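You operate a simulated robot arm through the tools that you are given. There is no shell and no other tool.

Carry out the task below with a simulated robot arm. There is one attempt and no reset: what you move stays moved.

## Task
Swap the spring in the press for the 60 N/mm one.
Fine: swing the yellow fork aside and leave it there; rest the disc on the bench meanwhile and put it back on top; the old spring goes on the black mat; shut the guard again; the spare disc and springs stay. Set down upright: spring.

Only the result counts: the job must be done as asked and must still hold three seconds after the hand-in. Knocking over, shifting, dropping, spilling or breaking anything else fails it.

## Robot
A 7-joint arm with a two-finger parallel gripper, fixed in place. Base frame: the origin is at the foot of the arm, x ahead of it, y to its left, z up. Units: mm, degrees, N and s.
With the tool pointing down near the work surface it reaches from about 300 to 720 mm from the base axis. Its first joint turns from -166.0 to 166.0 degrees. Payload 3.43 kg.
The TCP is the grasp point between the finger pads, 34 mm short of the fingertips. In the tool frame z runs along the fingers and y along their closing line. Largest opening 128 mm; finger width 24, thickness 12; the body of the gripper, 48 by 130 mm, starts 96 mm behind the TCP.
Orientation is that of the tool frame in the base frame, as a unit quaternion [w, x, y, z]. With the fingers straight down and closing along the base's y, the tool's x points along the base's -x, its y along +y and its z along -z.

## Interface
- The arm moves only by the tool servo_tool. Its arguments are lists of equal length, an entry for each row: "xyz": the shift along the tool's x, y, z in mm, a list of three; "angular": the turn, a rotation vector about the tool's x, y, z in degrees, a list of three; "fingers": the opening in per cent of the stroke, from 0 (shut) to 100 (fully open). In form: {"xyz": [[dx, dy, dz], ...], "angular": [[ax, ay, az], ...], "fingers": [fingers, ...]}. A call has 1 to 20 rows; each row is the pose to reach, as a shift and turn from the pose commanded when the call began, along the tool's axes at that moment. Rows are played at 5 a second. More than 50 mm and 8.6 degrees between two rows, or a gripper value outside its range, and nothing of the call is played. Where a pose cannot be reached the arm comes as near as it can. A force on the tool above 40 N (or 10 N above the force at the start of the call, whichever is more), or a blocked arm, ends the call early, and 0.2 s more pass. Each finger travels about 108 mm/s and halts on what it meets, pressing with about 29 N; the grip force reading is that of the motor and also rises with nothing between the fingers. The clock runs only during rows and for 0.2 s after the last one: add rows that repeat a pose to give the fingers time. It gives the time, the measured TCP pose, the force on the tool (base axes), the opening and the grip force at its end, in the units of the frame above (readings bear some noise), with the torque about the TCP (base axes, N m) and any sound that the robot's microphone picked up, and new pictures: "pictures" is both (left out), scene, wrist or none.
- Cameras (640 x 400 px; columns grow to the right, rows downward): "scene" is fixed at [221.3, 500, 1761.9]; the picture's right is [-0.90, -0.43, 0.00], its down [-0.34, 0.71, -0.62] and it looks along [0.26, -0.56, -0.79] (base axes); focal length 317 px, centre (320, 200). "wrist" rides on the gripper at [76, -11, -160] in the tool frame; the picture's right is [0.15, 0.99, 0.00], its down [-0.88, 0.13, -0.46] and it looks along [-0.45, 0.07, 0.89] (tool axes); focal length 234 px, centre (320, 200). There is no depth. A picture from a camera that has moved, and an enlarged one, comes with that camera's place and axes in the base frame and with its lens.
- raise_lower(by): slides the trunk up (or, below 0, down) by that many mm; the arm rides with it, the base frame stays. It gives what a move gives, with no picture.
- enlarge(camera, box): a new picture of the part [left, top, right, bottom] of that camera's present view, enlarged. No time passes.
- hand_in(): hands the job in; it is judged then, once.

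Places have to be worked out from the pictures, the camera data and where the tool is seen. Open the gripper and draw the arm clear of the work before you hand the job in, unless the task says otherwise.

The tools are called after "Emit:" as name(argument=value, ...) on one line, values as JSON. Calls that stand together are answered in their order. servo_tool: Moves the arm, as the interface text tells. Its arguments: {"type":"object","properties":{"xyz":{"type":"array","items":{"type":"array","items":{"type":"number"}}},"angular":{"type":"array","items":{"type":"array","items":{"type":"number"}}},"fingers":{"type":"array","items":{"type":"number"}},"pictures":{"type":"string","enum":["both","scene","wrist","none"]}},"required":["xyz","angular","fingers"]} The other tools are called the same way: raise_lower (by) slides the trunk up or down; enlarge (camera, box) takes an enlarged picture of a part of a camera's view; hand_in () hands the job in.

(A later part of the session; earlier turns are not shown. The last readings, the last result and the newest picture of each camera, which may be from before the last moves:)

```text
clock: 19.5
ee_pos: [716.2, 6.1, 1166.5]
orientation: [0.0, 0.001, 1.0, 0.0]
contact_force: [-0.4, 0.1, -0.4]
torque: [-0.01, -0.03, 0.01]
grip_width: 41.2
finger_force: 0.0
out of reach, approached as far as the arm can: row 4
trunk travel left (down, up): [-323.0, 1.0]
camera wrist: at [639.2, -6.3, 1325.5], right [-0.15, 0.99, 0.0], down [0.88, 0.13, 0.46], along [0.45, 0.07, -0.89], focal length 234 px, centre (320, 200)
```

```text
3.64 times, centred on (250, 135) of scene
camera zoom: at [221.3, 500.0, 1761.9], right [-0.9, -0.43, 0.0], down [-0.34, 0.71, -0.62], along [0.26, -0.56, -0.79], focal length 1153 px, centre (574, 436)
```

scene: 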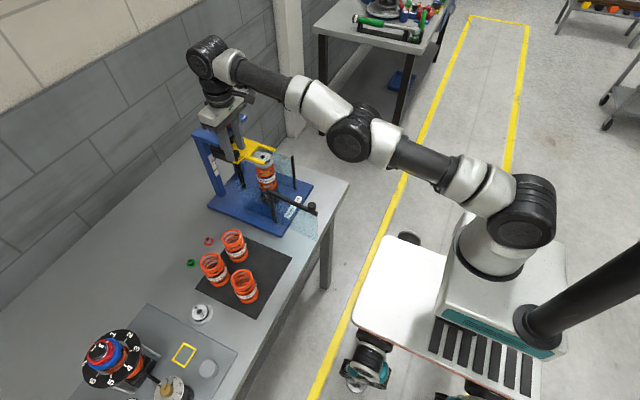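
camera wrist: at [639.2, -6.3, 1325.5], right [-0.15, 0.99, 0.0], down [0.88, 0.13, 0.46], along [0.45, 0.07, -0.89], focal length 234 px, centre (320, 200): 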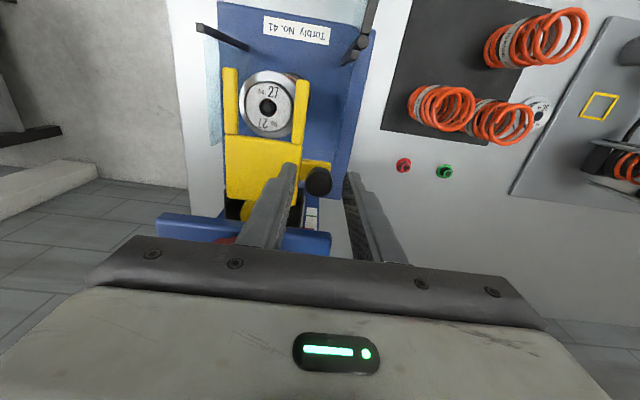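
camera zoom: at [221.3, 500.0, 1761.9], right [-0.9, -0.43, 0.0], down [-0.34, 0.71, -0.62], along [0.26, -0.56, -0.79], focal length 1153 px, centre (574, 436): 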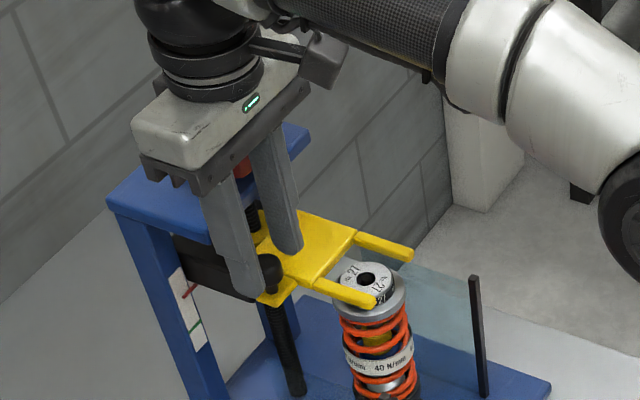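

The knob is well centred between the fingertips. I go 9 mm lower, narrow the fingers to a loose cage (≈28 mm) around it, and try the first 20° of swing about the lead screw (tines toward -y).

Emit:
servo_tool(xyz=[[0, 0, 9], [0, 0, 9], [2, -2.6, 9], [4.2, -5.6, 9], [6.4, -8.5, 9], [8.5, -11.2, 9], [11.7, -17.4, 9], [14.9, -23.6, 9], [14.9, -23.6, 9]], angular=[[0, 0, 0], [0, 0, 0], [0, 0, 0], [0, 0, 0], [0, 0, 0], [0, 0, 0], [0, 0, 0], [0, 0, 0], [0, 0, 0]], fingers=[25, 21, 21, 21, 21, 21, 21, 21, 21])

```text
clock: 21.5
ee_pos: [714.2, -15.4, 1160.0]
orientation: [-0.002, 0.0, 1.0, 0.0]
contact_force: [1.4, -0.4, -0.5]
torque: [-0.01, 0.0, 0.01]
grip_width: 26.8
finger_force: 0.0
out of reach, approached as far as the arm can: row 5, 6, 7, 8, 9
trunk travel left (down, up): [-323.0, 1.0]
camera wrist: at [638.0, -27.3, 1319.5], right [-0.15, 0.99, 0.0], down [0.88, 0.13, 0.45], along [0.45, 0.07, -0.89], focal length 234 px, centre (320, 200)
```

scene: 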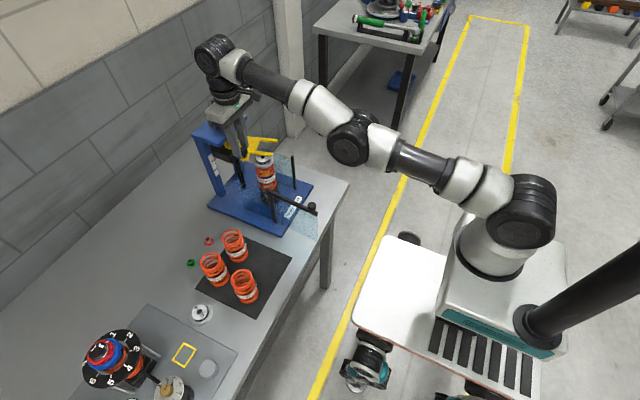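
wrist: 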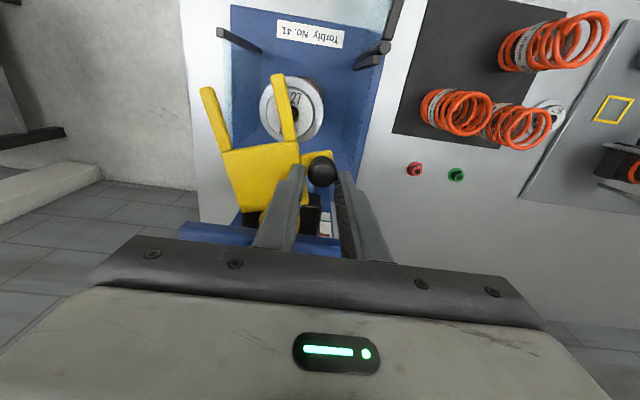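

The fork turns about the lead screw as assumed, with no resistance. The arm is nearly straight (TCP lagged in x), so I continue with an inward component along the arc to φ≈190°.

Emit:
servo_tool(xyz=[[8, -4, 0], [14, -9, 0], [16, -16, 0], [17.5, -23, 0], [17.5, -30, 0], [17.5, -37, 0], [17, -44, 0], [17, -44, 0]], angular=[[0, 0, 0], [0, 0, 0], [0, 0, 0], [0, 0, 0], [0, 0, 0], [0, 0, 0], [0, 0, 0], [0, 0, 0]], fingers=[21, 21, 21, 21, 21, 21, 21, 21])

```text
clock: 23.3
ee_pos: [711.5, -57.7, 1160.8]
orientation: [-0.001, -0.001, 1.0, 0.0]
contact_force: [0.6, 0.2, 0.7]
torque: [-0.01, -0.01, 0.0]
grip_width: 26.9
finger_force: 0.0
out of reach, approached as far as the arm can: row 1, 2, 3, 4, 5, 6, 7, 8
trunk travel left (down, up): [-323.0, 1.0]
camera wrist: at [635.6, -69.2, 1320.2], right [-0.15, 0.99, 0.0], down [0.88, 0.13, 0.45], along [0.45, 0.07, -0.89], focal length 234 px, centre (320, 200)
```

scene: 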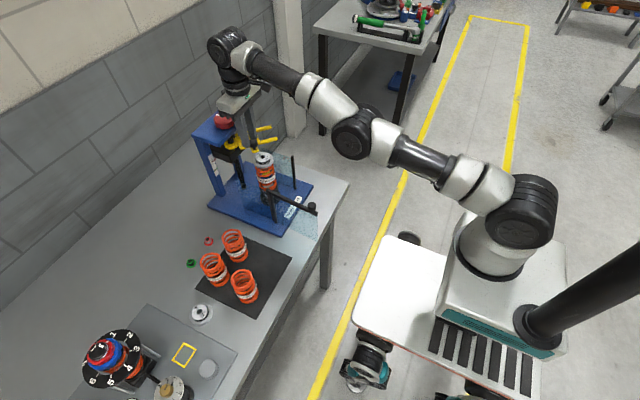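
wrist: 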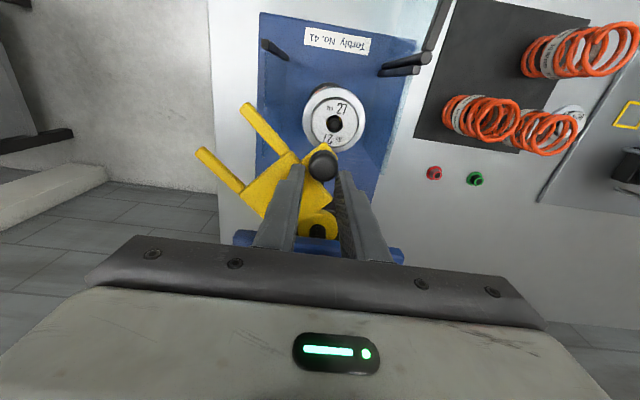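

The fork is about 50° round and clears; the tool is stuck at radius ≈714, but the knob's remaining arc comes back out to that radius. I keep pushing along -y.

Emit:
servo_tool(xyz=[[1, -8, 0], [2, -16, 0], [3, -24, 0], [4, -32, 0], [5, -40, 0], [5, -46, 0], [5, -46, 0]], angular=[[0, 0, 0], [0, 0, 0], [0, 0, 0], [0, 0, 0], [0, 0, 0], [0, 0, 0], [0, 0, 0]], fingers=[21, 21, 21, 21, 21, 21, 21])

```text
clock: 24.9
ee_pos: [707.4, -103.9, 1162.7]
orientation: [0.0, 0.001, 1.0, 0.001]
contact_force: [-0.1, -1.0, 0.6]
torque: [0.01, -0.03, 0.04]
grip_width: 27.1
finger_force: 0.0
trunk travel left (down, up): [-323.0, 1.0]
camera wrist: at [629.8, -116.3, 1321.4], right [-0.15, 0.99, 0.0], down [0.88, 0.13, 0.45], along [0.45, 0.07, -0.89], focal length 234 px, centre (320, 200)
```

scene: 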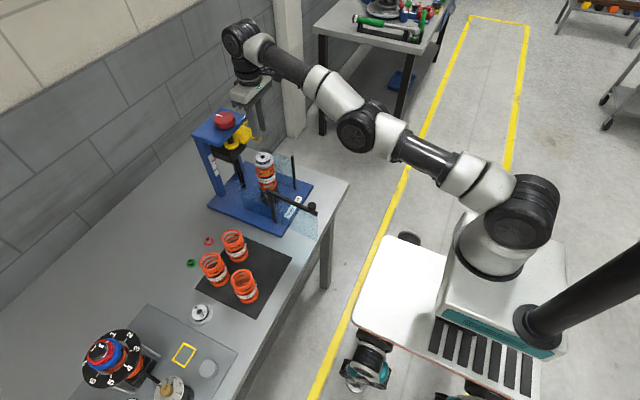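
wrist: 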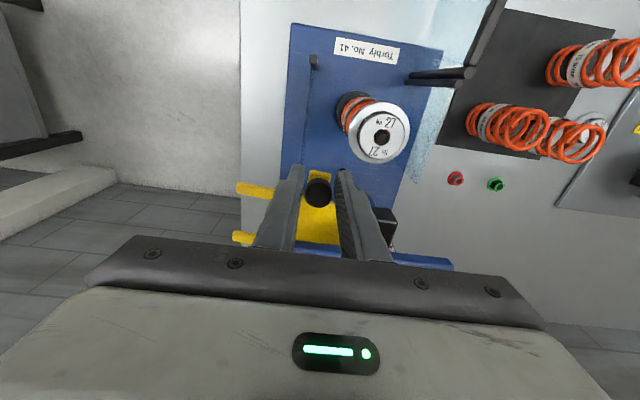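

The fork is ~85° round, no resistance. I nudge it a few degrees more, then check it.

Emit:
servo_tool(xyz=[[-1, -4, 0], [-2, -8, 0], [-2, -10, 0], [-2, -10, 0]], angular=[[0, 0, 0], [0, 0, 0], [0, 0, 0], [0, 0, 0]], fingers=[21, 21, 21, 21])

Emit:
enlarge(camera="wrist", box=[220, 80, 430, 260])

Emit:
enlarge(camera="scene", box=[190, 80, 310, 190])

```text
clock: 25.9
ee_pos: [707.4, -110.6, 1161.5]
orientation: [0.0, -0.002, 1.0, 0.002]
contact_force: [-6.3, 18.5, -3.1]
torque: [0.56, 0.39, 0.32]
grip_width: 37.5
finger_force: 9.2
trunk travel left (down, up): [-323.0, 1.0]
camera wrist: at [630.7, -122.9, 1321.0], right [-0.15, 0.99, 0.0], down [0.88, 0.13, 0.46], along [0.45, 0.07, -0.89], focal length 234 px, centre (320, 200)
```

scene: 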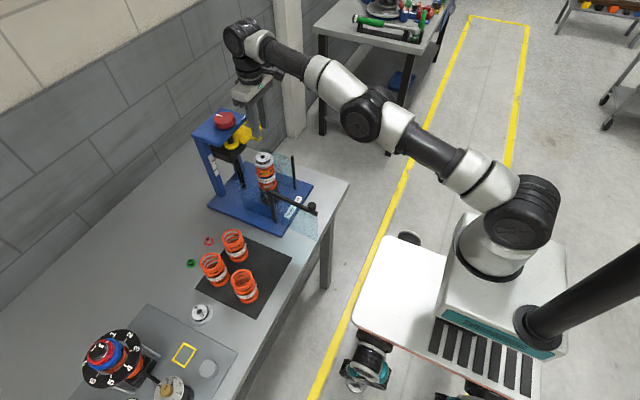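
wrist: 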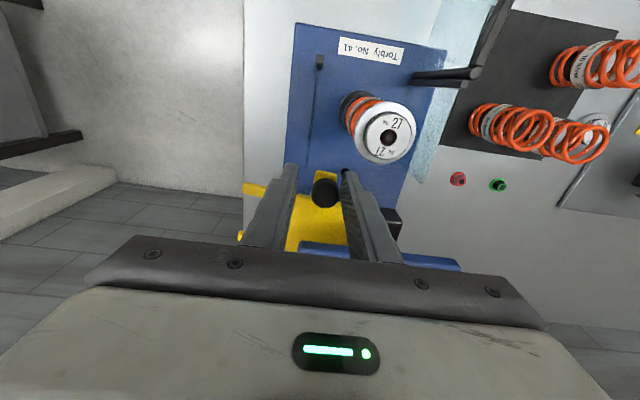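

```text
2.22 times, centred on (325, 170) of wrist
camera zoom: at [630.7, -122.9, 1321.0], right [-0.15, 0.99, 0.0], down [0.88, 0.13, 0.46], along [0.45, 0.07, -0.89], focal length 520 px, centre (309, 267)
```

zoom: 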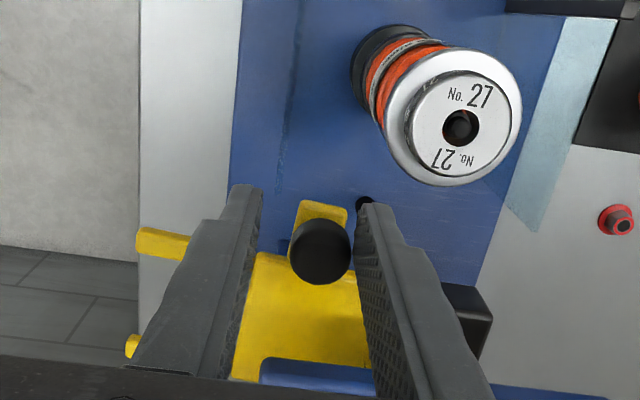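

```text
3.64 times, centred on (250, 135) of scene
camera zoom: at [221.3, 500.0, 1761.9], right [-0.9, -0.43, 0.0], down [-0.34, 0.71, -0.62], along [0.26, -0.56, -0.79], focal length 1153 px, centre (574, 436)
```

zoom: 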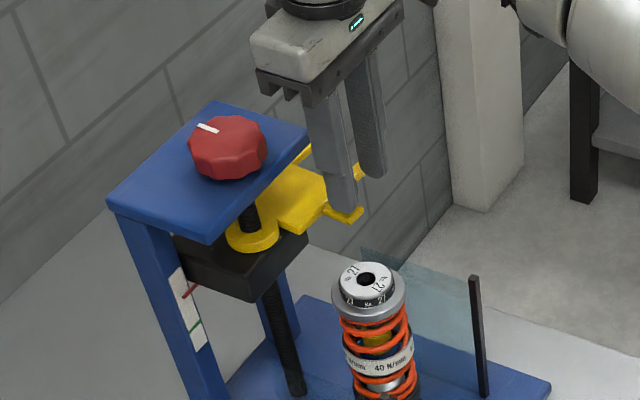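

There is an 18 N reaction: the fork has reached its stop at about 90°. I back off, open the fingers, and withdraw inward and upward.

Emit:
servo_tool(xyz=[[0, 5, 0], [0, 7, 0], [15, 7, -10], [40, 7, -25], [70, 7, -45], [100, 20, -60], [100, 20, -60]], angular=[[0, 0, 0], [0, 0, 0], [0, 0, 0], [0, 0, 0], [0, 0, 0], [0, 0, 0], [0, 0, 0]], fingers=[32, 40, 40, 40, 40, 45, 50])

Emit:
enlarge(camera="scene", box=[190, 90, 330, 240])

```text
clock: 27.5
ee_pos: [606.6, -95.8, 1221.5]
orientation: [0.0, 0.0, 1.0, 0.0]
contact_force: [-0.3, -0.2, 0.3]
torque: [0.02, 0.03, 0.0]
grip_width: 64.2
finger_force: 0.0
trunk travel left (down, up): [-323.0, 1.0]
camera wrist: at [530.4, -106.4, 1380.3], right [-0.15, 0.99, 0.0], down [0.88, 0.13, 0.46], along [0.45, 0.07, -0.89], focal length 234 px, centre (320, 200)
```

scene: 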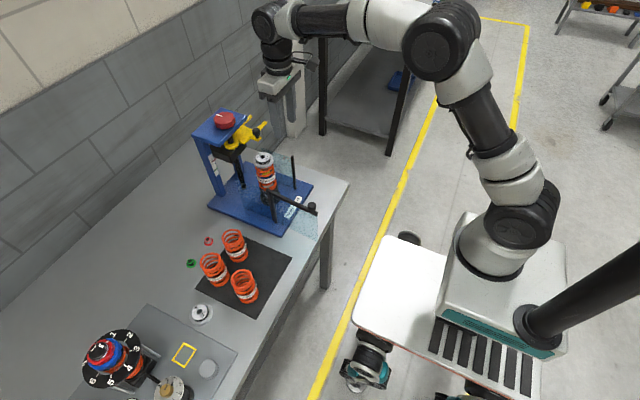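
wrist: 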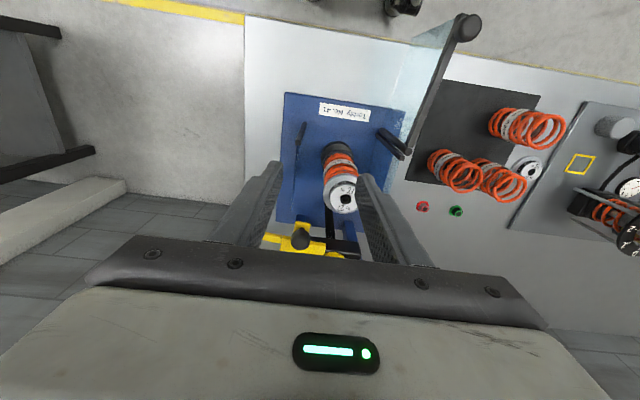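

```text
2.67 times, centred on (260, 165) of scene
camera zoom: at [221.3, 500.0, 1761.9], right [-0.9, -0.43, 0.0], down [-0.34, 0.71, -0.62], along [0.26, -0.56, -0.79], focal length 845 px, centre (480, 293)
```

zoom: 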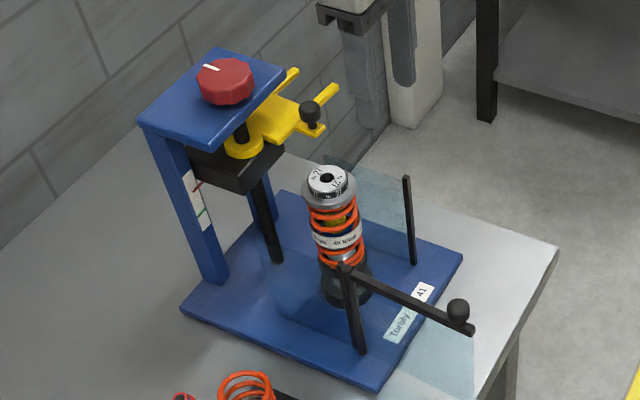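

The fork is clear on the -y side. Next I position above the disc (≈(667, -49), hub top ≈1096, flange top ≈1086) with the fingers closing along y and look.

Emit:
servo_tool(xyz=[[-20, 15, 0], [-40, 31, 10], [-60.5, 46.8, 25], [-60.5, 46.8, 35], [-60.5, 46.8, 35]], angular=[[0, 0, 0], [0, 0, 0], [0, 0, 0], [0, 0, 0], [0, 0, 0]], fingers=[55, 58, 58, 58, 58], pictures="wrist")

Emit:
enlarge(camera="wrist", box=[240, 80, 400, 240])

Emit:
enlarge(camera="scene", box=[210, 90, 320, 220])

```text
clock: 28.7
ee_pos: [669.8, -47.7, 1186.8]
orientation: [0.001, 0.0, 1.0, 0.0]
contact_force: [-0.1, 0.3, 0.6]
torque: [0.01, -0.02, -0.02]
grip_width: 74.2
finger_force: 0.0
trunk travel left (down, up): [-323.0, 1.0]
camera wrist: at [592.7, -59.6, 1345.5], right [-0.15, 0.99, 0.0], down [0.88, 0.13, 0.46], along [0.45, 0.07, -0.89], focal length 234 px, centre (320, 200)
```

wrist: 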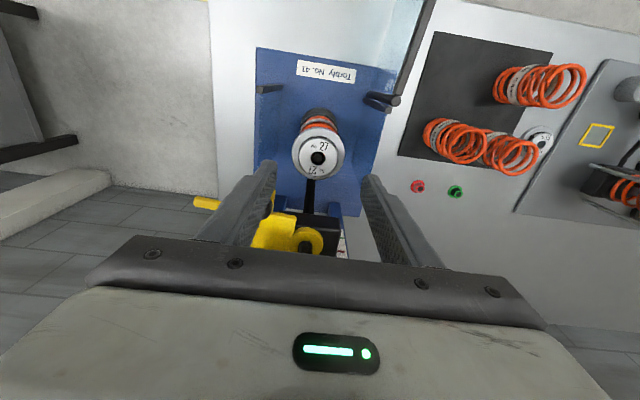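

```text
2.50 times, centred on (320, 160) of wrist
camera zoom: at [592.7, -59.6, 1345.5], right [-0.15, 0.99, 0.0], down [0.88, 0.13, 0.46], along [0.45, 0.07, -0.89], focal length 585 px, centre (320, 300)
```

zoom: 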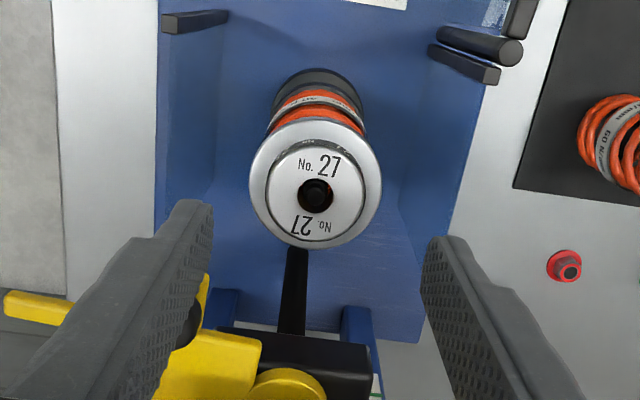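

```text
3.08 times, centred on (265, 155) of scene
camera zoom: at [221.3, 500.0, 1761.9], right [-0.9, -0.43, 0.0], down [-0.34, 0.71, -0.62], along [0.26, -0.56, -0.79], focal length 975 px, centre (489, 338)
```

zoom: 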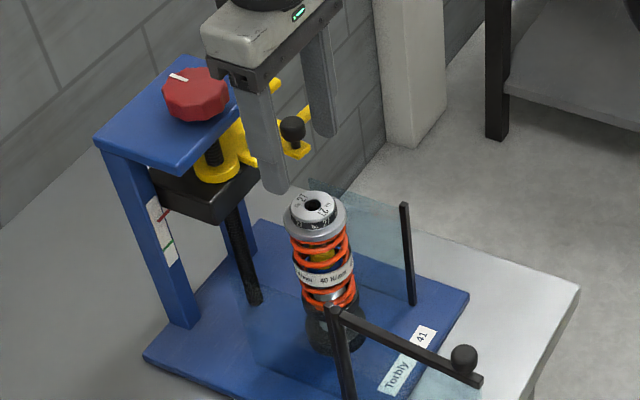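

Disc centre is at ≈(668, -49.3). I descend so the fingertips flank the hub at z≈1090, just above the flange.

Emit:
servo_tool(xyz=[[1.8, -1.6, 15], [1.8, -1.6, 35], [1.8, -1.6, 52], [1.8, -1.6, 62], [1.8, -1.6, 62]], angular=[[0, 0, 0], [0, 0, 0], [0, 0, 0], [0, 0, 0], [0, 0, 0]], fingers=[55, 50, 48, 48, 48], pictures="wrist")

Emit:
enlarge(camera="wrist", box=[240, 110, 400, 250])

Emit:
enlarge(camera="scene", box=[230, 110, 310, 190])

```text
clock: 29.9
ee_pos: [666.7, -49.7, 1123.9]
orientation: [0.0, 0.001, 1.0, 0.0]
contact_force: [-0.1, -0.6, -0.4]
torque: [-0.01, 0.0, -0.03]
grip_width: 61.6
finger_force: 0.1
trunk travel left (down, up): [-323.0, 1.0]
camera wrist: at [590.5, -61.4, 1282.9], right [-0.15, 0.99, 0.0], down [0.88, 0.13, 0.46], along [0.45, 0.07, -0.89], focal length 234 px, centre (320, 200)
```

wrist: 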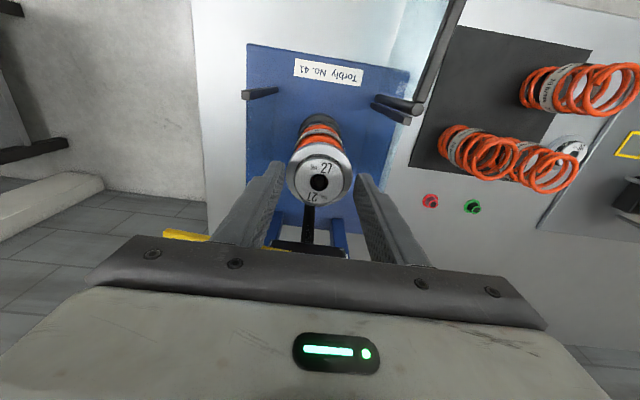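

```text
2.86 times, centred on (320, 180) of wrist
camera zoom: at [590.5, -61.4, 1282.9], right [-0.15, 0.99, 0.0], down [0.88, 0.13, 0.46], along [0.45, 0.07, -0.89], focal length 669 px, centre (320, 257)
```

zoom: 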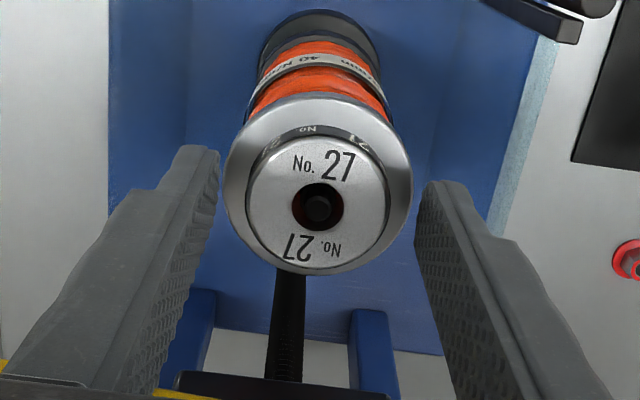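

```text
5.00 times, centred on (270, 150) of scene
camera zoom: at [221.3, 500.0, 1761.9], right [-0.9, -0.43, 0.0], down [-0.34, 0.71, -0.62], along [0.26, -0.56, -0.79], focal length 1585 px, centre (570, 450)
```

zoom: 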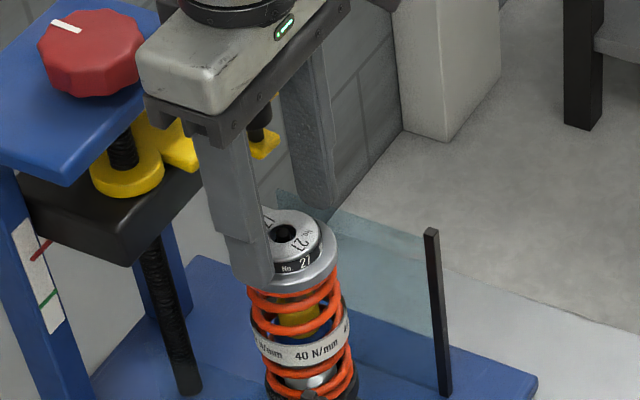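

Fingertips flank the disc with the hub centred. I close on the hub; a width near 43 mm would confirm the hub rather than the flange.

Emit:
servo_tool(xyz=[[-1, 0.3, 0], [-1, 0.3, 0], [-1, 0.3, 0], [-1, 0.3, 0]], angular=[[0, 0, 0], [0, 0, 0], [0, 0, 0], [0, 0, 0]], fingers=[40, 20, 0, 0], pictures="wrist")

Emit:
enlarge(camera="wrist", box=[240, 110, 400, 250])

```text
clock: 30.9
ee_pos: [667.5, -49.4, 1125.0]
orientation: [0.0, 0.0, 1.0, 0.001]
contact_force: [0.1, 0.8, 1.0]
torque: [0.02, -0.05, -0.06]
grip_width: 44.1
finger_force: 29.4
trunk travel left (down, up): [-323.0, 1.0]
camera wrist: at [591.3, -61.4, 1283.7], right [-0.15, 0.99, 0.0], down [0.88, 0.13, 0.46], along [0.45, 0.07, -0.89], focal length 234 px, centre (320, 200)
```

wrist: 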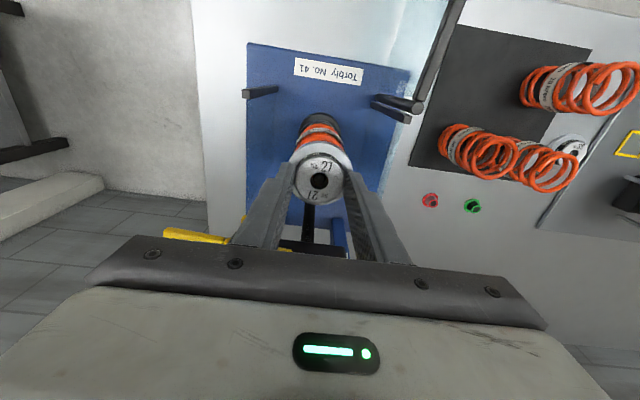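

```text
2.86 times, centred on (320, 180) of wrist
camera zoom: at [591.3, -61.4, 1283.7], right [-0.15, 0.99, 0.0], down [0.88, 0.13, 0.46], along [0.45, 0.07, -0.89], focal length 669 px, centre (320, 257)
```

zoom: 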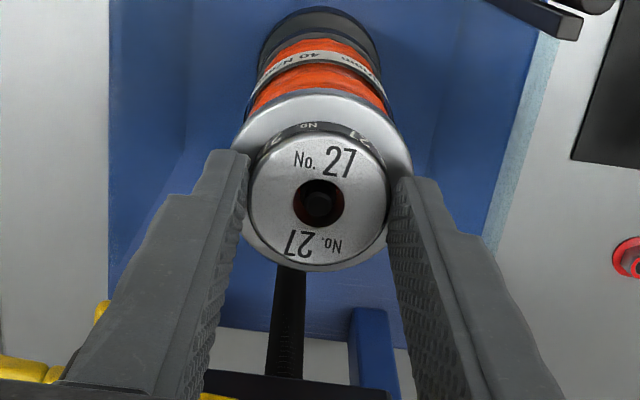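

Width 44.1 mm: on the hub. The overlap is only a few millimetres, so I reopen slightly, lower 3 mm and regrip for a safer hold.

Emit:
servo_tool(xyz=[[0, 0, 0], [0, 0, 1.5], [0, 0, 3], [0, 0, 3], [0, 0, 3], [0, 0, 3]], angular=[[0, 0, 0], [0, 0, 0], [0, 0, 0], [0, 0, 0], [0, 0, 0], [0, 0, 0]], fingers=[38, 38, 38, 20, 0, 0], pictures="none")

```text
clock: 32.3
ee_pos: [668.4, -48.9, 1121.3]
orientation: [0.0, 0.0, 1.0, 0.0]
contact_force: [0.2, -0.7, 2.3]
torque: [0.02, 0.07, 0.0]
grip_width: 43.9
finger_force: 28.7
trunk travel left (down, up): [-323.0, 1.0]
```

Good grip (43.9 mm) with tips at ≈1087. I lift straight up and check that the disc comes off without the spring.

Emit:
servo_tool(xyz=[[0, 0, -5], [0, 0, -15], [0, 0, -30], [0, 0, -45], [0, 0, -55], [0, 0, -55]], angular=[[0, 0, 0], [0, 0, 0], [0, 0, 0], [0, 0, 0], [0, 0, 0], [0, 0, 0]], fingers=[0, 0, 0, 0, 0, 0])

Emit:
enlarge(camera="scene", box=[220, 90, 320, 220])

```text
clock: 33.7
ee_pos: [666.5, -49.3, 1176.1]
orientation: [0.0, 0.0, 1.0, 0.0]
contact_force: [-0.2, 0.3, -1.5]
torque: [0.0, 0.03, -0.01]
grip_width: 44.2
finger_force: 29.2
trunk travel left (down, up): [-323.0, 1.0]
camera wrist: at [590.9, -60.9, 1335.8], right [-0.15, 0.99, 0.0], down [0.88, 0.13, 0.46], along [0.45, 0.07, -0.89], focal length 234 px, centre (320, 200)
```

scene: 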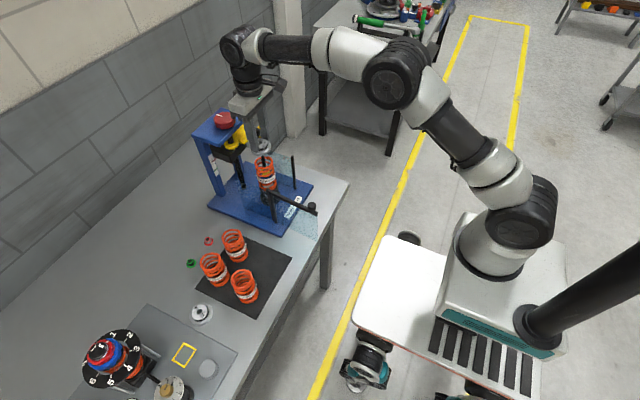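
wrist: 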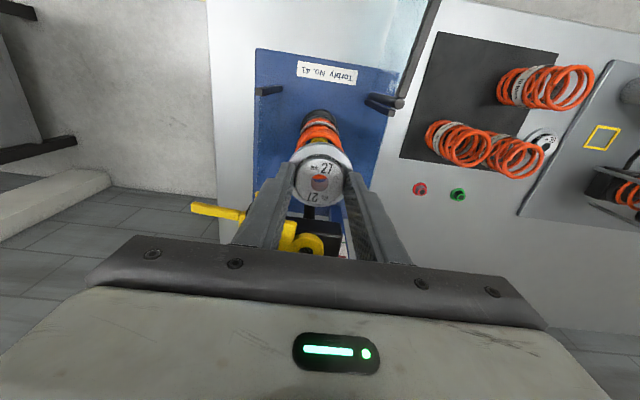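

```text
3.08 times, centred on (270, 155) of scene
camera zoom: at [221.3, 500.0, 1761.9], right [-0.9, -0.43, 0.0], down [-0.34, 0.71, -0.62], along [0.26, -0.56, -0.79], focal length 975 px, centre (474, 338)
```

zoom: 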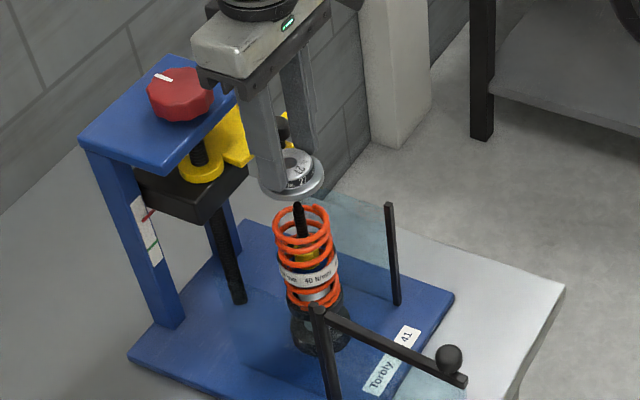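

The disc is off and the spring stayed with its centre rod. I carry the disc to the free bench strip in front of the press at about (505, -75), then lower part-way.

Emit:
servo_tool(xyz=[[40, -6, 0], [85, -13, 0], [130, -20, 0], [162, -26, 0], [162, -26, 45], [162, -26, 90], [162, -26, 135], [162, -26, 170], [162, -26, 170]], angular=[[0, 0, 0], [0, 0, 0], [0, 0, 0], [0, 0, 0], [0, 0, 0], [0, 0, 0], [0, 0, 0], [0, 0, 0], [0, 0, 0]], fingers=[0, 0, 0, 0, 0, 0, 0, 0, 0])

Emit:
enlarge(camera="scene", box=[240, 120, 360, 250])

```text
clock: 35.7
ee_pos: [504.3, -72.6, 1009.9]
orientation: [0.0, 0.0, 1.0, 0.0]
contact_force: [-0.1, 0.1, -1.6]
torque: [-0.02, 0.02, -0.01]
grip_width: 43.7
finger_force: 28.7
trunk travel left (down, up): [-323.0, 1.0]
camera wrist: at [428.2, -84.3, 1168.2], right [-0.15, 0.99, 0.0], down [0.88, 0.13, 0.46], along [0.45, 0.07, -0.89], focal length 234 px, centre (320, 200)
```

scene: 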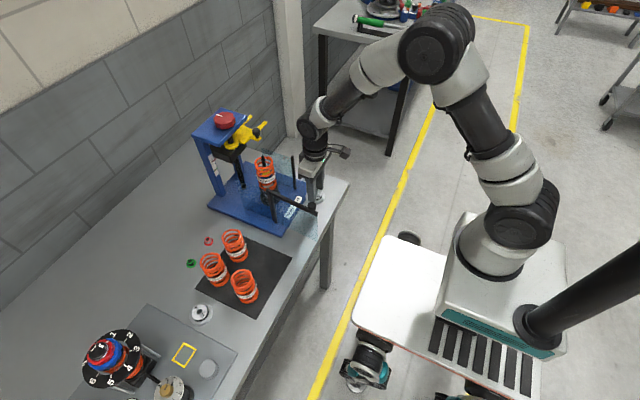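
wrist: 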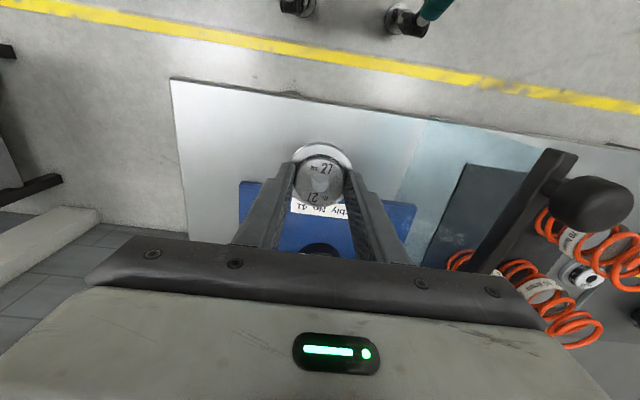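

```text
3.08 times, centred on (300, 185) of scene
camera zoom: at [221.3, 500.0, 1761.9], right [-0.9, -0.43, 0.0], down [-0.34, 0.71, -0.62], along [0.26, -0.56, -0.79], focal length 975 px, centre (382, 246)
```

zoom: 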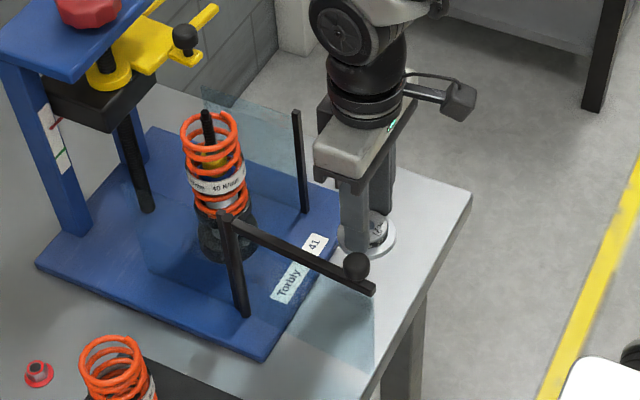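

The disc hangs level above the free strip (bench edge at x≈451, press plate at 557). I lower it to about 15 mm above the estimated bench, then slowly in small steps.

Emit:
servo_tool(xyz=[[0, 0, 30], [0, 0, 60], [0, 0, 75], [0, 0, 78], [0, 0, 80], [0, 0, 82], [0, 0, 84], [0, 0, 86]], angular=[[0, 0, 0], [0, 0, 0], [0, 0, 0], [0, 0, 0], [0, 0, 0], [0, 0, 0], [0, 0, 0], [0, 0, 0]], fingers=[0, 0, 0, 0, 0, 0, 0, 0], pictures="wrist")

Emit:
enlarge(camera="scene", box=[280, 160, 340, 220])

```text
clock: 37.5
ee_pos: [505.4, -74.2, 922.1]
orientation: [0.001, -0.001, 1.0, 0.0]
contact_force: [0.1, 5.3, 19.8]
torque: [0.26, -0.13, 0.03]
grip_width: 44.1
finger_force: 28.9
trunk travel left (down, up): [-323.0, 1.0]
camera wrist: at [428.8, -85.8, 1081.2], right [-0.15, 0.99, 0.0], down [0.88, 0.13, 0.46], along [0.45, 0.07, -0.89], focal length 234 px, centre (320, 200)
```

wrist: 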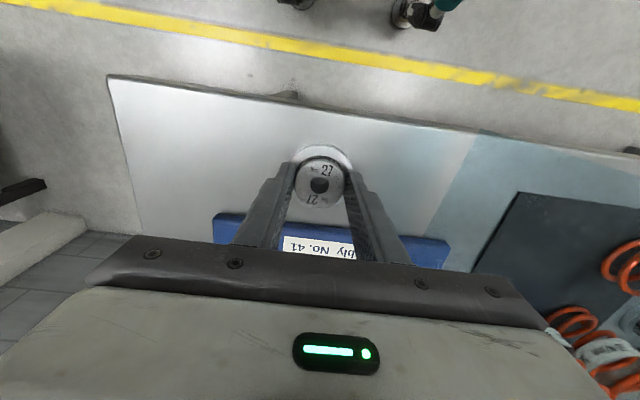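

```text
6.67 times, centred on (310, 190) of scene
camera zoom: at [221.3, 500.0, 1761.9], right [-0.9, -0.43, 0.0], down [-0.34, 0.71, -0.62], along [0.26, -0.56, -0.79], focal length 2113 px, centre (387, 267)
```

zoom: 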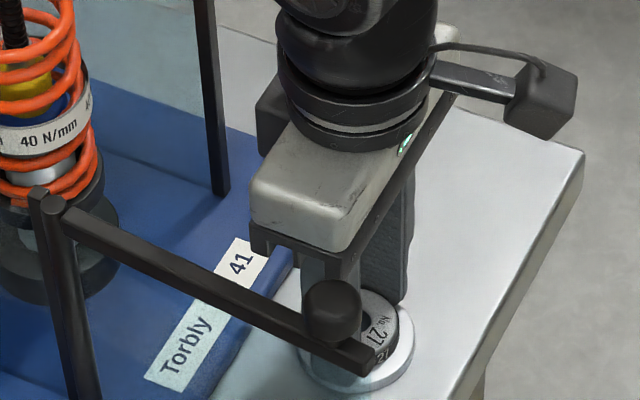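

Contact with the bench: 20 N up at TCP z≈922. I open the fingers and raise straight up.

Emit:
servo_tool(xyz=[[0, 0, -1], [0, 0, -1], [0, 0, -1], [0, 0, -1], [0, 0, -25], [0, 0, -65], [0, 0, -110], [0, 0, -150], [0, 0, -150]], angular=[[0, 0, 0], [0, 0, 0], [0, 0, 0], [0, 0, 0], [0, 0, 0], [0, 0, 0], [0, 0, 0], [0, 0, 0], [0, 0, 0]], fingers=[20, 40, 52, 52, 52, 52, 52, 52, 52])

Emit:
enlarge(camera="wrist", box=[240, 70, 420, 230])

```text
clock: 39.5
ee_pos: [506.9, -73.3, 1071.7]
orientation: [0.0, 0.0, 1.0, 0.0]
contact_force: [0.5, 0.2, -0.5]
torque: [-0.01, 0.01, 0.02]
grip_width: 66.6
finger_force: 0.1
trunk travel left (down, up): [-323.0, 1.0]
camera wrist: at [430.4, -86.0, 1230.9], right [-0.15, 0.99, 0.0], down [0.88, 0.13, 0.46], along [0.45, 0.07, -0.89], focal length 234 px, centre (320, 200)
```

scene: 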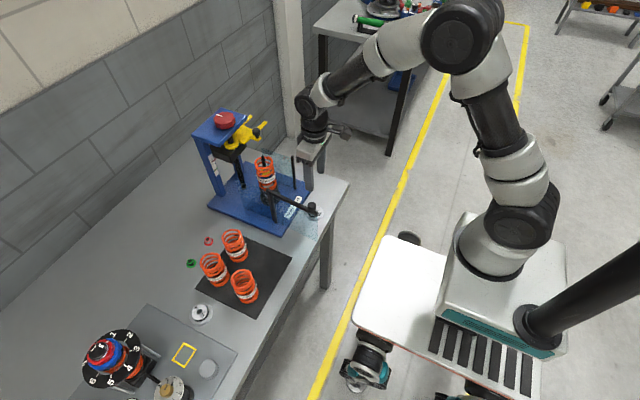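
wrist: 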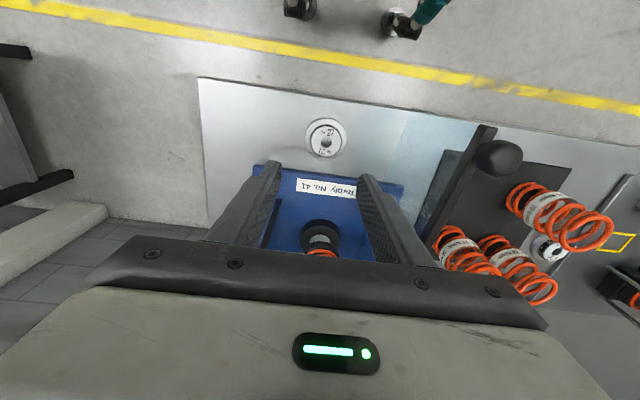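

```text
2.50 times, centred on (330, 150) of wrist
camera zoom: at [430.4, -86.0, 1230.9], right [-0.15, 0.99, 0.0], down [0.88, 0.13, 0.46], along [0.45, 0.07, -0.89], focal length 585 px, centre (295, 325)
```

zoom: 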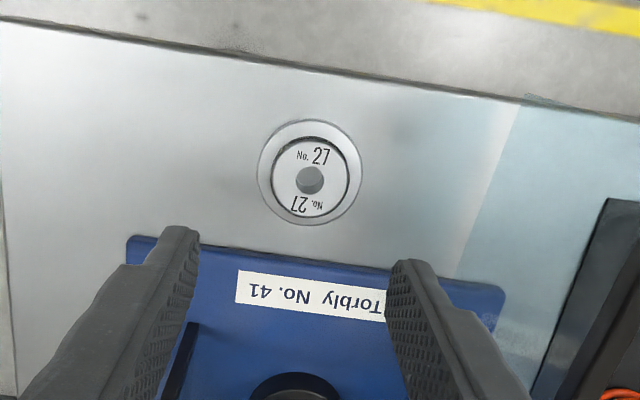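

The disc rests flat on the bench strip. Now the old spring: I rise, move above the press axis and look down before descending around it.

Emit:
servo_tool(xyz=[[0, 0, -45], [-20, 4, -88], [-65, 10, -88], [-110, 17, -88], [-161, 24, -88], [-161, 24, -88]], angular=[[0, 0, 0], [0, 0, 0], [0, 0, 0], [0, 0, 0], [0, 0, 0], [0, 0, 0]], fingers=[55, 60, 62, 62, 62, 62], pictures="wrist")

Emit:
enlarge(camera="wrist", box=[240, 90, 400, 240])

Emit:
enlarge(camera="scene", box=[230, 110, 340, 230])

```text
refused: row 5 steps farther than a row can; nothing moved
```

```text
2.67 times, centred on (320, 165) of wrist
camera zoom: at [430.4, -86.0, 1230.9], right [-0.15, 0.99, 0.0], down [0.88, 0.13, 0.46], along [0.45, 0.07, -0.89], focal length 624 px, centre (320, 293)
```

zoom: 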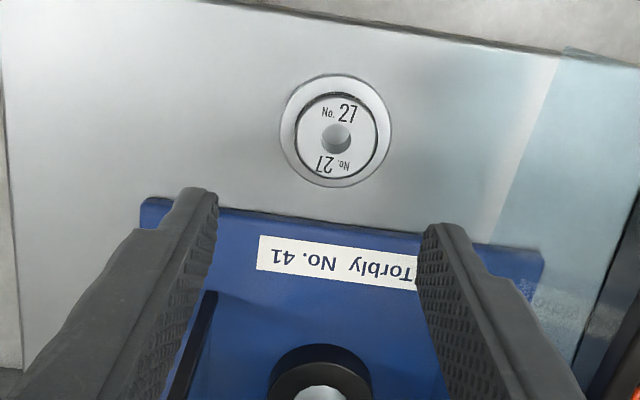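

```text
3.33 times, centred on (285, 170) of scene
camera zoom: at [221.3, 500.0, 1761.9], right [-0.9, -0.43, 0.0], down [-0.34, 0.71, -0.62], along [0.26, -0.56, -0.79], focal length 1057 px, centre (437, 300)
```

zoom: 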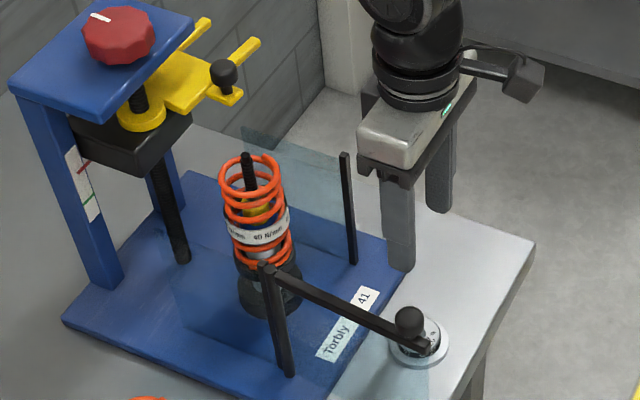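

A row was too long; I replay with smaller steps. The disc sits at ≈(504, -66), having slid a little on release, so I will release more gently next time.

Emit:
servo_tool(xyz=[[0, 0, -45], [-20, 4, -88], [-60, 9, -88], [-100, 15, -88], [-140, 21, -88], [-161, 24, -88], [-161, 24, -88]], angular=[[0, 0, 0], [0, 0, 0], [0, 0, 0], [0, 0, 0], [0, 0, 0], [0, 0, 0], [0, 0, 0]], fingers=[55, 60, 62, 62, 62, 62, 62], pictures="wrist")

Emit:
enlarge(camera="wrist", box=[240, 90, 400, 240])

Emit:
enlarge(camera="scene", box=[230, 110, 340, 230])

```text
clock: 41.1
ee_pos: [665.6, -51.0, 1158.5]
orientation: [0.001, -0.001, 1.0, 0.001]
contact_force: [0.0, -0.1, -0.1]
torque: [0.01, 0.01, 0.02]
grip_width: 79.6
finger_force: 0.1
trunk travel left (down, up): [-323.0, 1.0]
camera wrist: at [589.7, -63.1, 1318.0], right [-0.15, 0.99, 0.0], down [0.88, 0.13, 0.46], along [0.45, 0.07, -0.89], focal length 234 px, centre (320, 200)
```

wrist: 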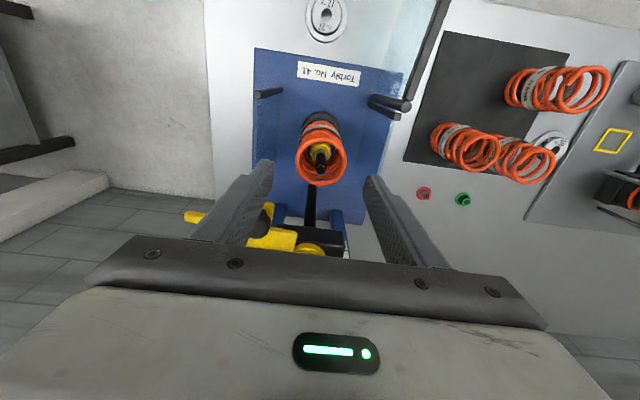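

```text
2.67 times, centred on (320, 165) of wrist
camera zoom: at [589.7, -63.1, 1318.0], right [-0.15, 0.99, 0.0], down [0.88, 0.13, 0.46], along [0.45, 0.07, -0.89], focal length 624 px, centre (320, 293)
```

zoom: 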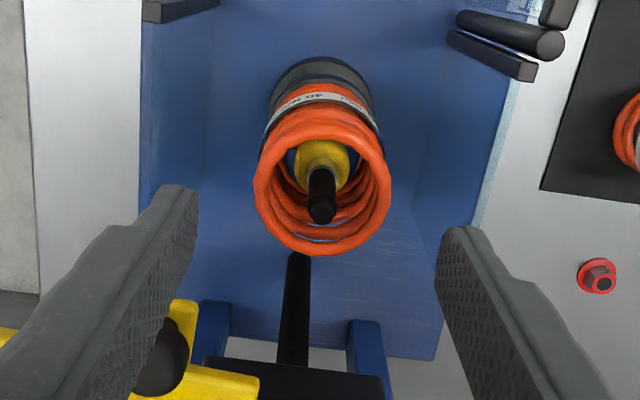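

```text
3.33 times, centred on (285, 170) of scene
camera zoom: at [221.3, 500.0, 1761.9], right [-0.9, -0.43, 0.0], down [-0.34, 0.71, -0.62], along [0.26, -0.56, -0.79], focal length 1057 px, centre (437, 300)
```

zoom: 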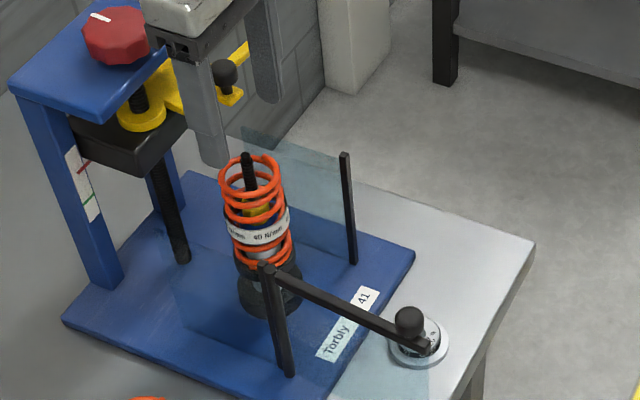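

The spring top ring is centred near (666, -50). Before descending I check how close the -y side panel is to the finger path.

Emit:
enlarge(camera="wrist", box=[245, 70, 325, 180])

Emit:
enlarge(camera="scene", box=[245, 140, 305, 200])

```text
3.64 times, centred on (285, 125) of wrist
camera zoom: at [589.7, -63.1, 1318.0], right [-0.15, 0.99, 0.0], down [0.88, 0.13, 0.46], along [0.45, 0.07, -0.89], focal length 852 px, centre (447, 473)
```

zoom: 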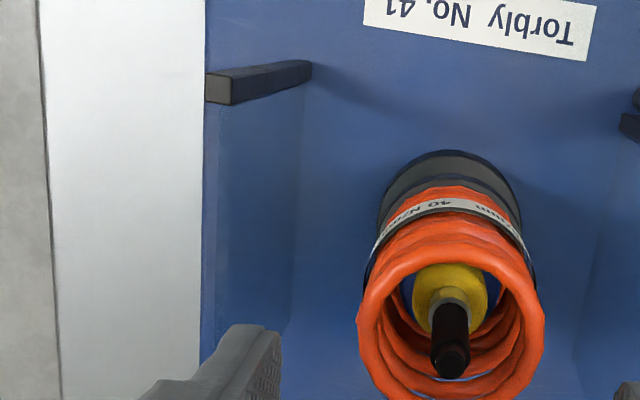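

```text
6.67 times, centred on (275, 170) of scene
camera zoom: at [221.3, 500.0, 1761.9], right [-0.9, -0.43, 0.0], down [-0.34, 0.71, -0.62], along [0.26, -0.56, -0.79], focal length 2113 px, centre (620, 400)
```

zoom: 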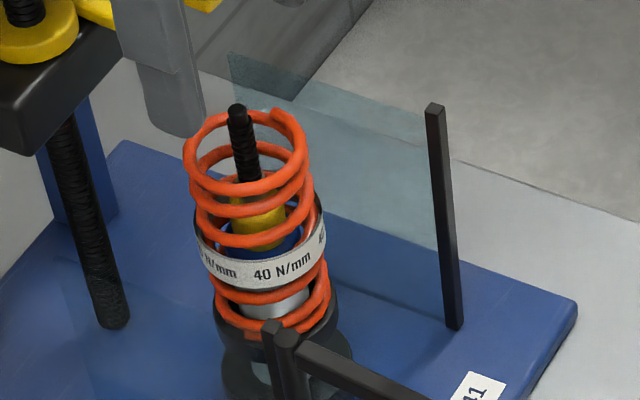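

The side panels are ~73 mm either side of the axis, so there is room. I descend around the old spring with a 72 mm opening to TCP z≈1045.

Emit:
servo_tool(xyz=[[-1, 1.5, 25], [-1, 1.5, 50], [-1, 1.5, 75], [-1, 1.5, 95], [-1, 1.5, 113], [-1, 1.5, 113]], angular=[[0, 0, 0], [0, 0, 0], [0, 0, 0], [0, 0, 0], [0, 0, 0], [0, 0, 0]], fingers=[57, 57, 57, 57, 57, 57], pictures="wrist")

Emit:
enlarge(camera="wrist", box=[240, 110, 400, 250])

Emit:
enlarge(camera="scene", box=[235, 110, 315, 210])

```text
clock: 42.5
ee_pos: [667.8, -49.4, 1045.8]
orientation: [0.0, 0.0, 1.0, 0.0]
contact_force: [-0.4, 0.5, 0.0]
torque: [0.03, -0.03, 0.0]
grip_width: 73.0
finger_force: 0.1
trunk travel left (down, up): [-323.0, 1.0]
camera wrist: at [590.3, -60.3, 1205.5], right [-0.15, 0.99, 0.0], down [0.88, 0.13, 0.46], along [0.45, 0.07, -0.89], focal length 234 px, centre (320, 200)
```

wrist: 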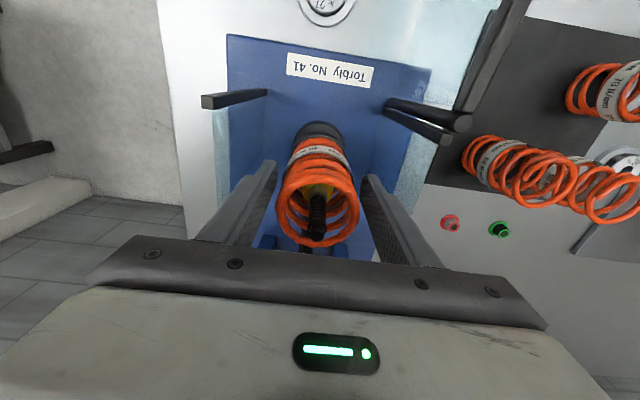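

```text
2.86 times, centred on (320, 180) of wrist
camera zoom: at [590.3, -60.3, 1205.5], right [-0.15, 0.99, 0.0], down [0.88, 0.13, 0.46], along [0.45, 0.07, -0.89], focal length 669 px, centre (320, 257)
```

zoom: 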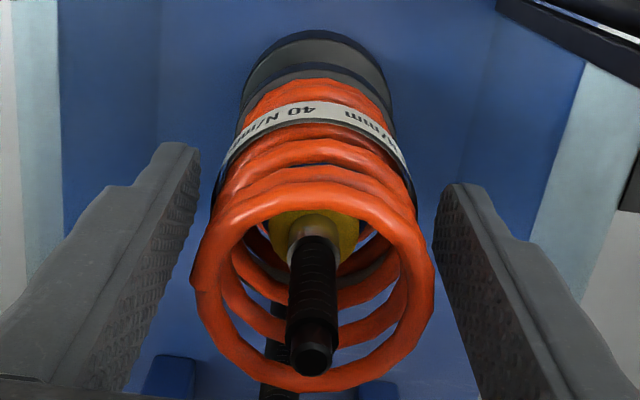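

```text
4.00 times, centred on (275, 160) of scene
camera zoom: at [221.3, 500.0, 1761.9], right [-0.9, -0.43, 0.0], down [-0.34, 0.71, -0.62], along [0.26, -0.56, -0.79], focal length 1268 px, centre (500, 360)
```

zoom: 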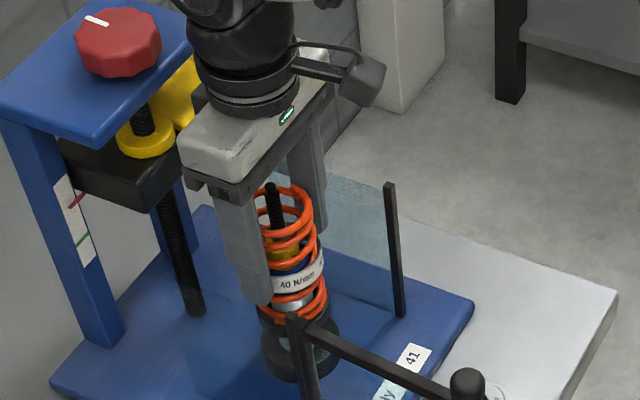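

The spring is between the fingers (its top is at ≈1068). I close on it gently.

Emit:
servo_tool(xyz=[[0, 0, 0], [0, 0, 0], [0, 0, 0], [0, 0, 0], [0, 0, 0]], angular=[[0, 0, 0], [0, 0, 0], [0, 0, 0], [0, 0, 0], [0, 0, 0]], fingers=[52, 46, 40, 30, 30], pictures="wrist")

Emit:
enlarge(camera="wrist", box=[240, 110, 400, 250])

```text
clock: 43.7
ee_pos: [666.8, -49.0, 1047.4]
orientation: [0.0, 0.0, 1.0, -0.001]
contact_force: [0.6, -1.1, 0.5]
torque: [-0.06, -0.03, -0.02]
grip_width: 59.5
finger_force: 29.1
trunk travel left (down, up): [-323.0, 1.0]
camera wrist: at [590.3, -60.5, 1205.7], right [-0.15, 0.99, 0.0], down [0.88, 0.13, 0.46], along [0.45, 0.07, -0.89], focal length 234 px, centre (320, 200)
```

wrist: 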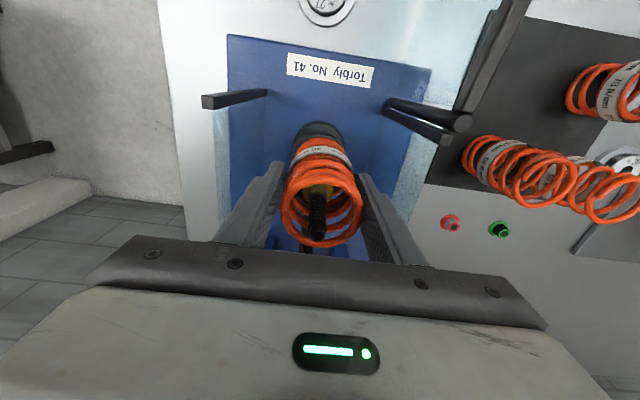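

```text
2.86 times, centred on (320, 180) of wrist
camera zoom: at [590.3, -60.5, 1205.7], right [-0.15, 0.99, 0.0], down [0.88, 0.13, 0.46], along [0.45, 0.07, -0.89], focal length 669 px, centre (320, 257)
```

zoom: 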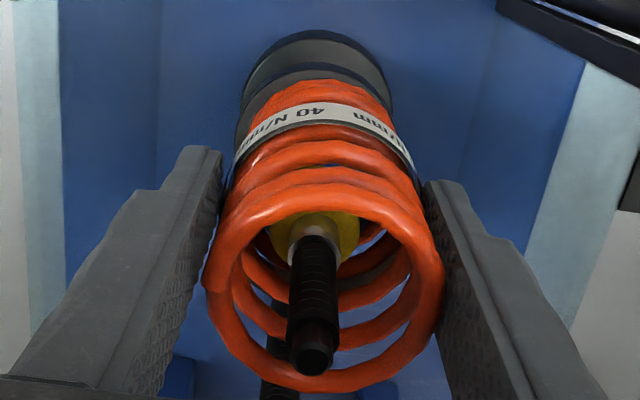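

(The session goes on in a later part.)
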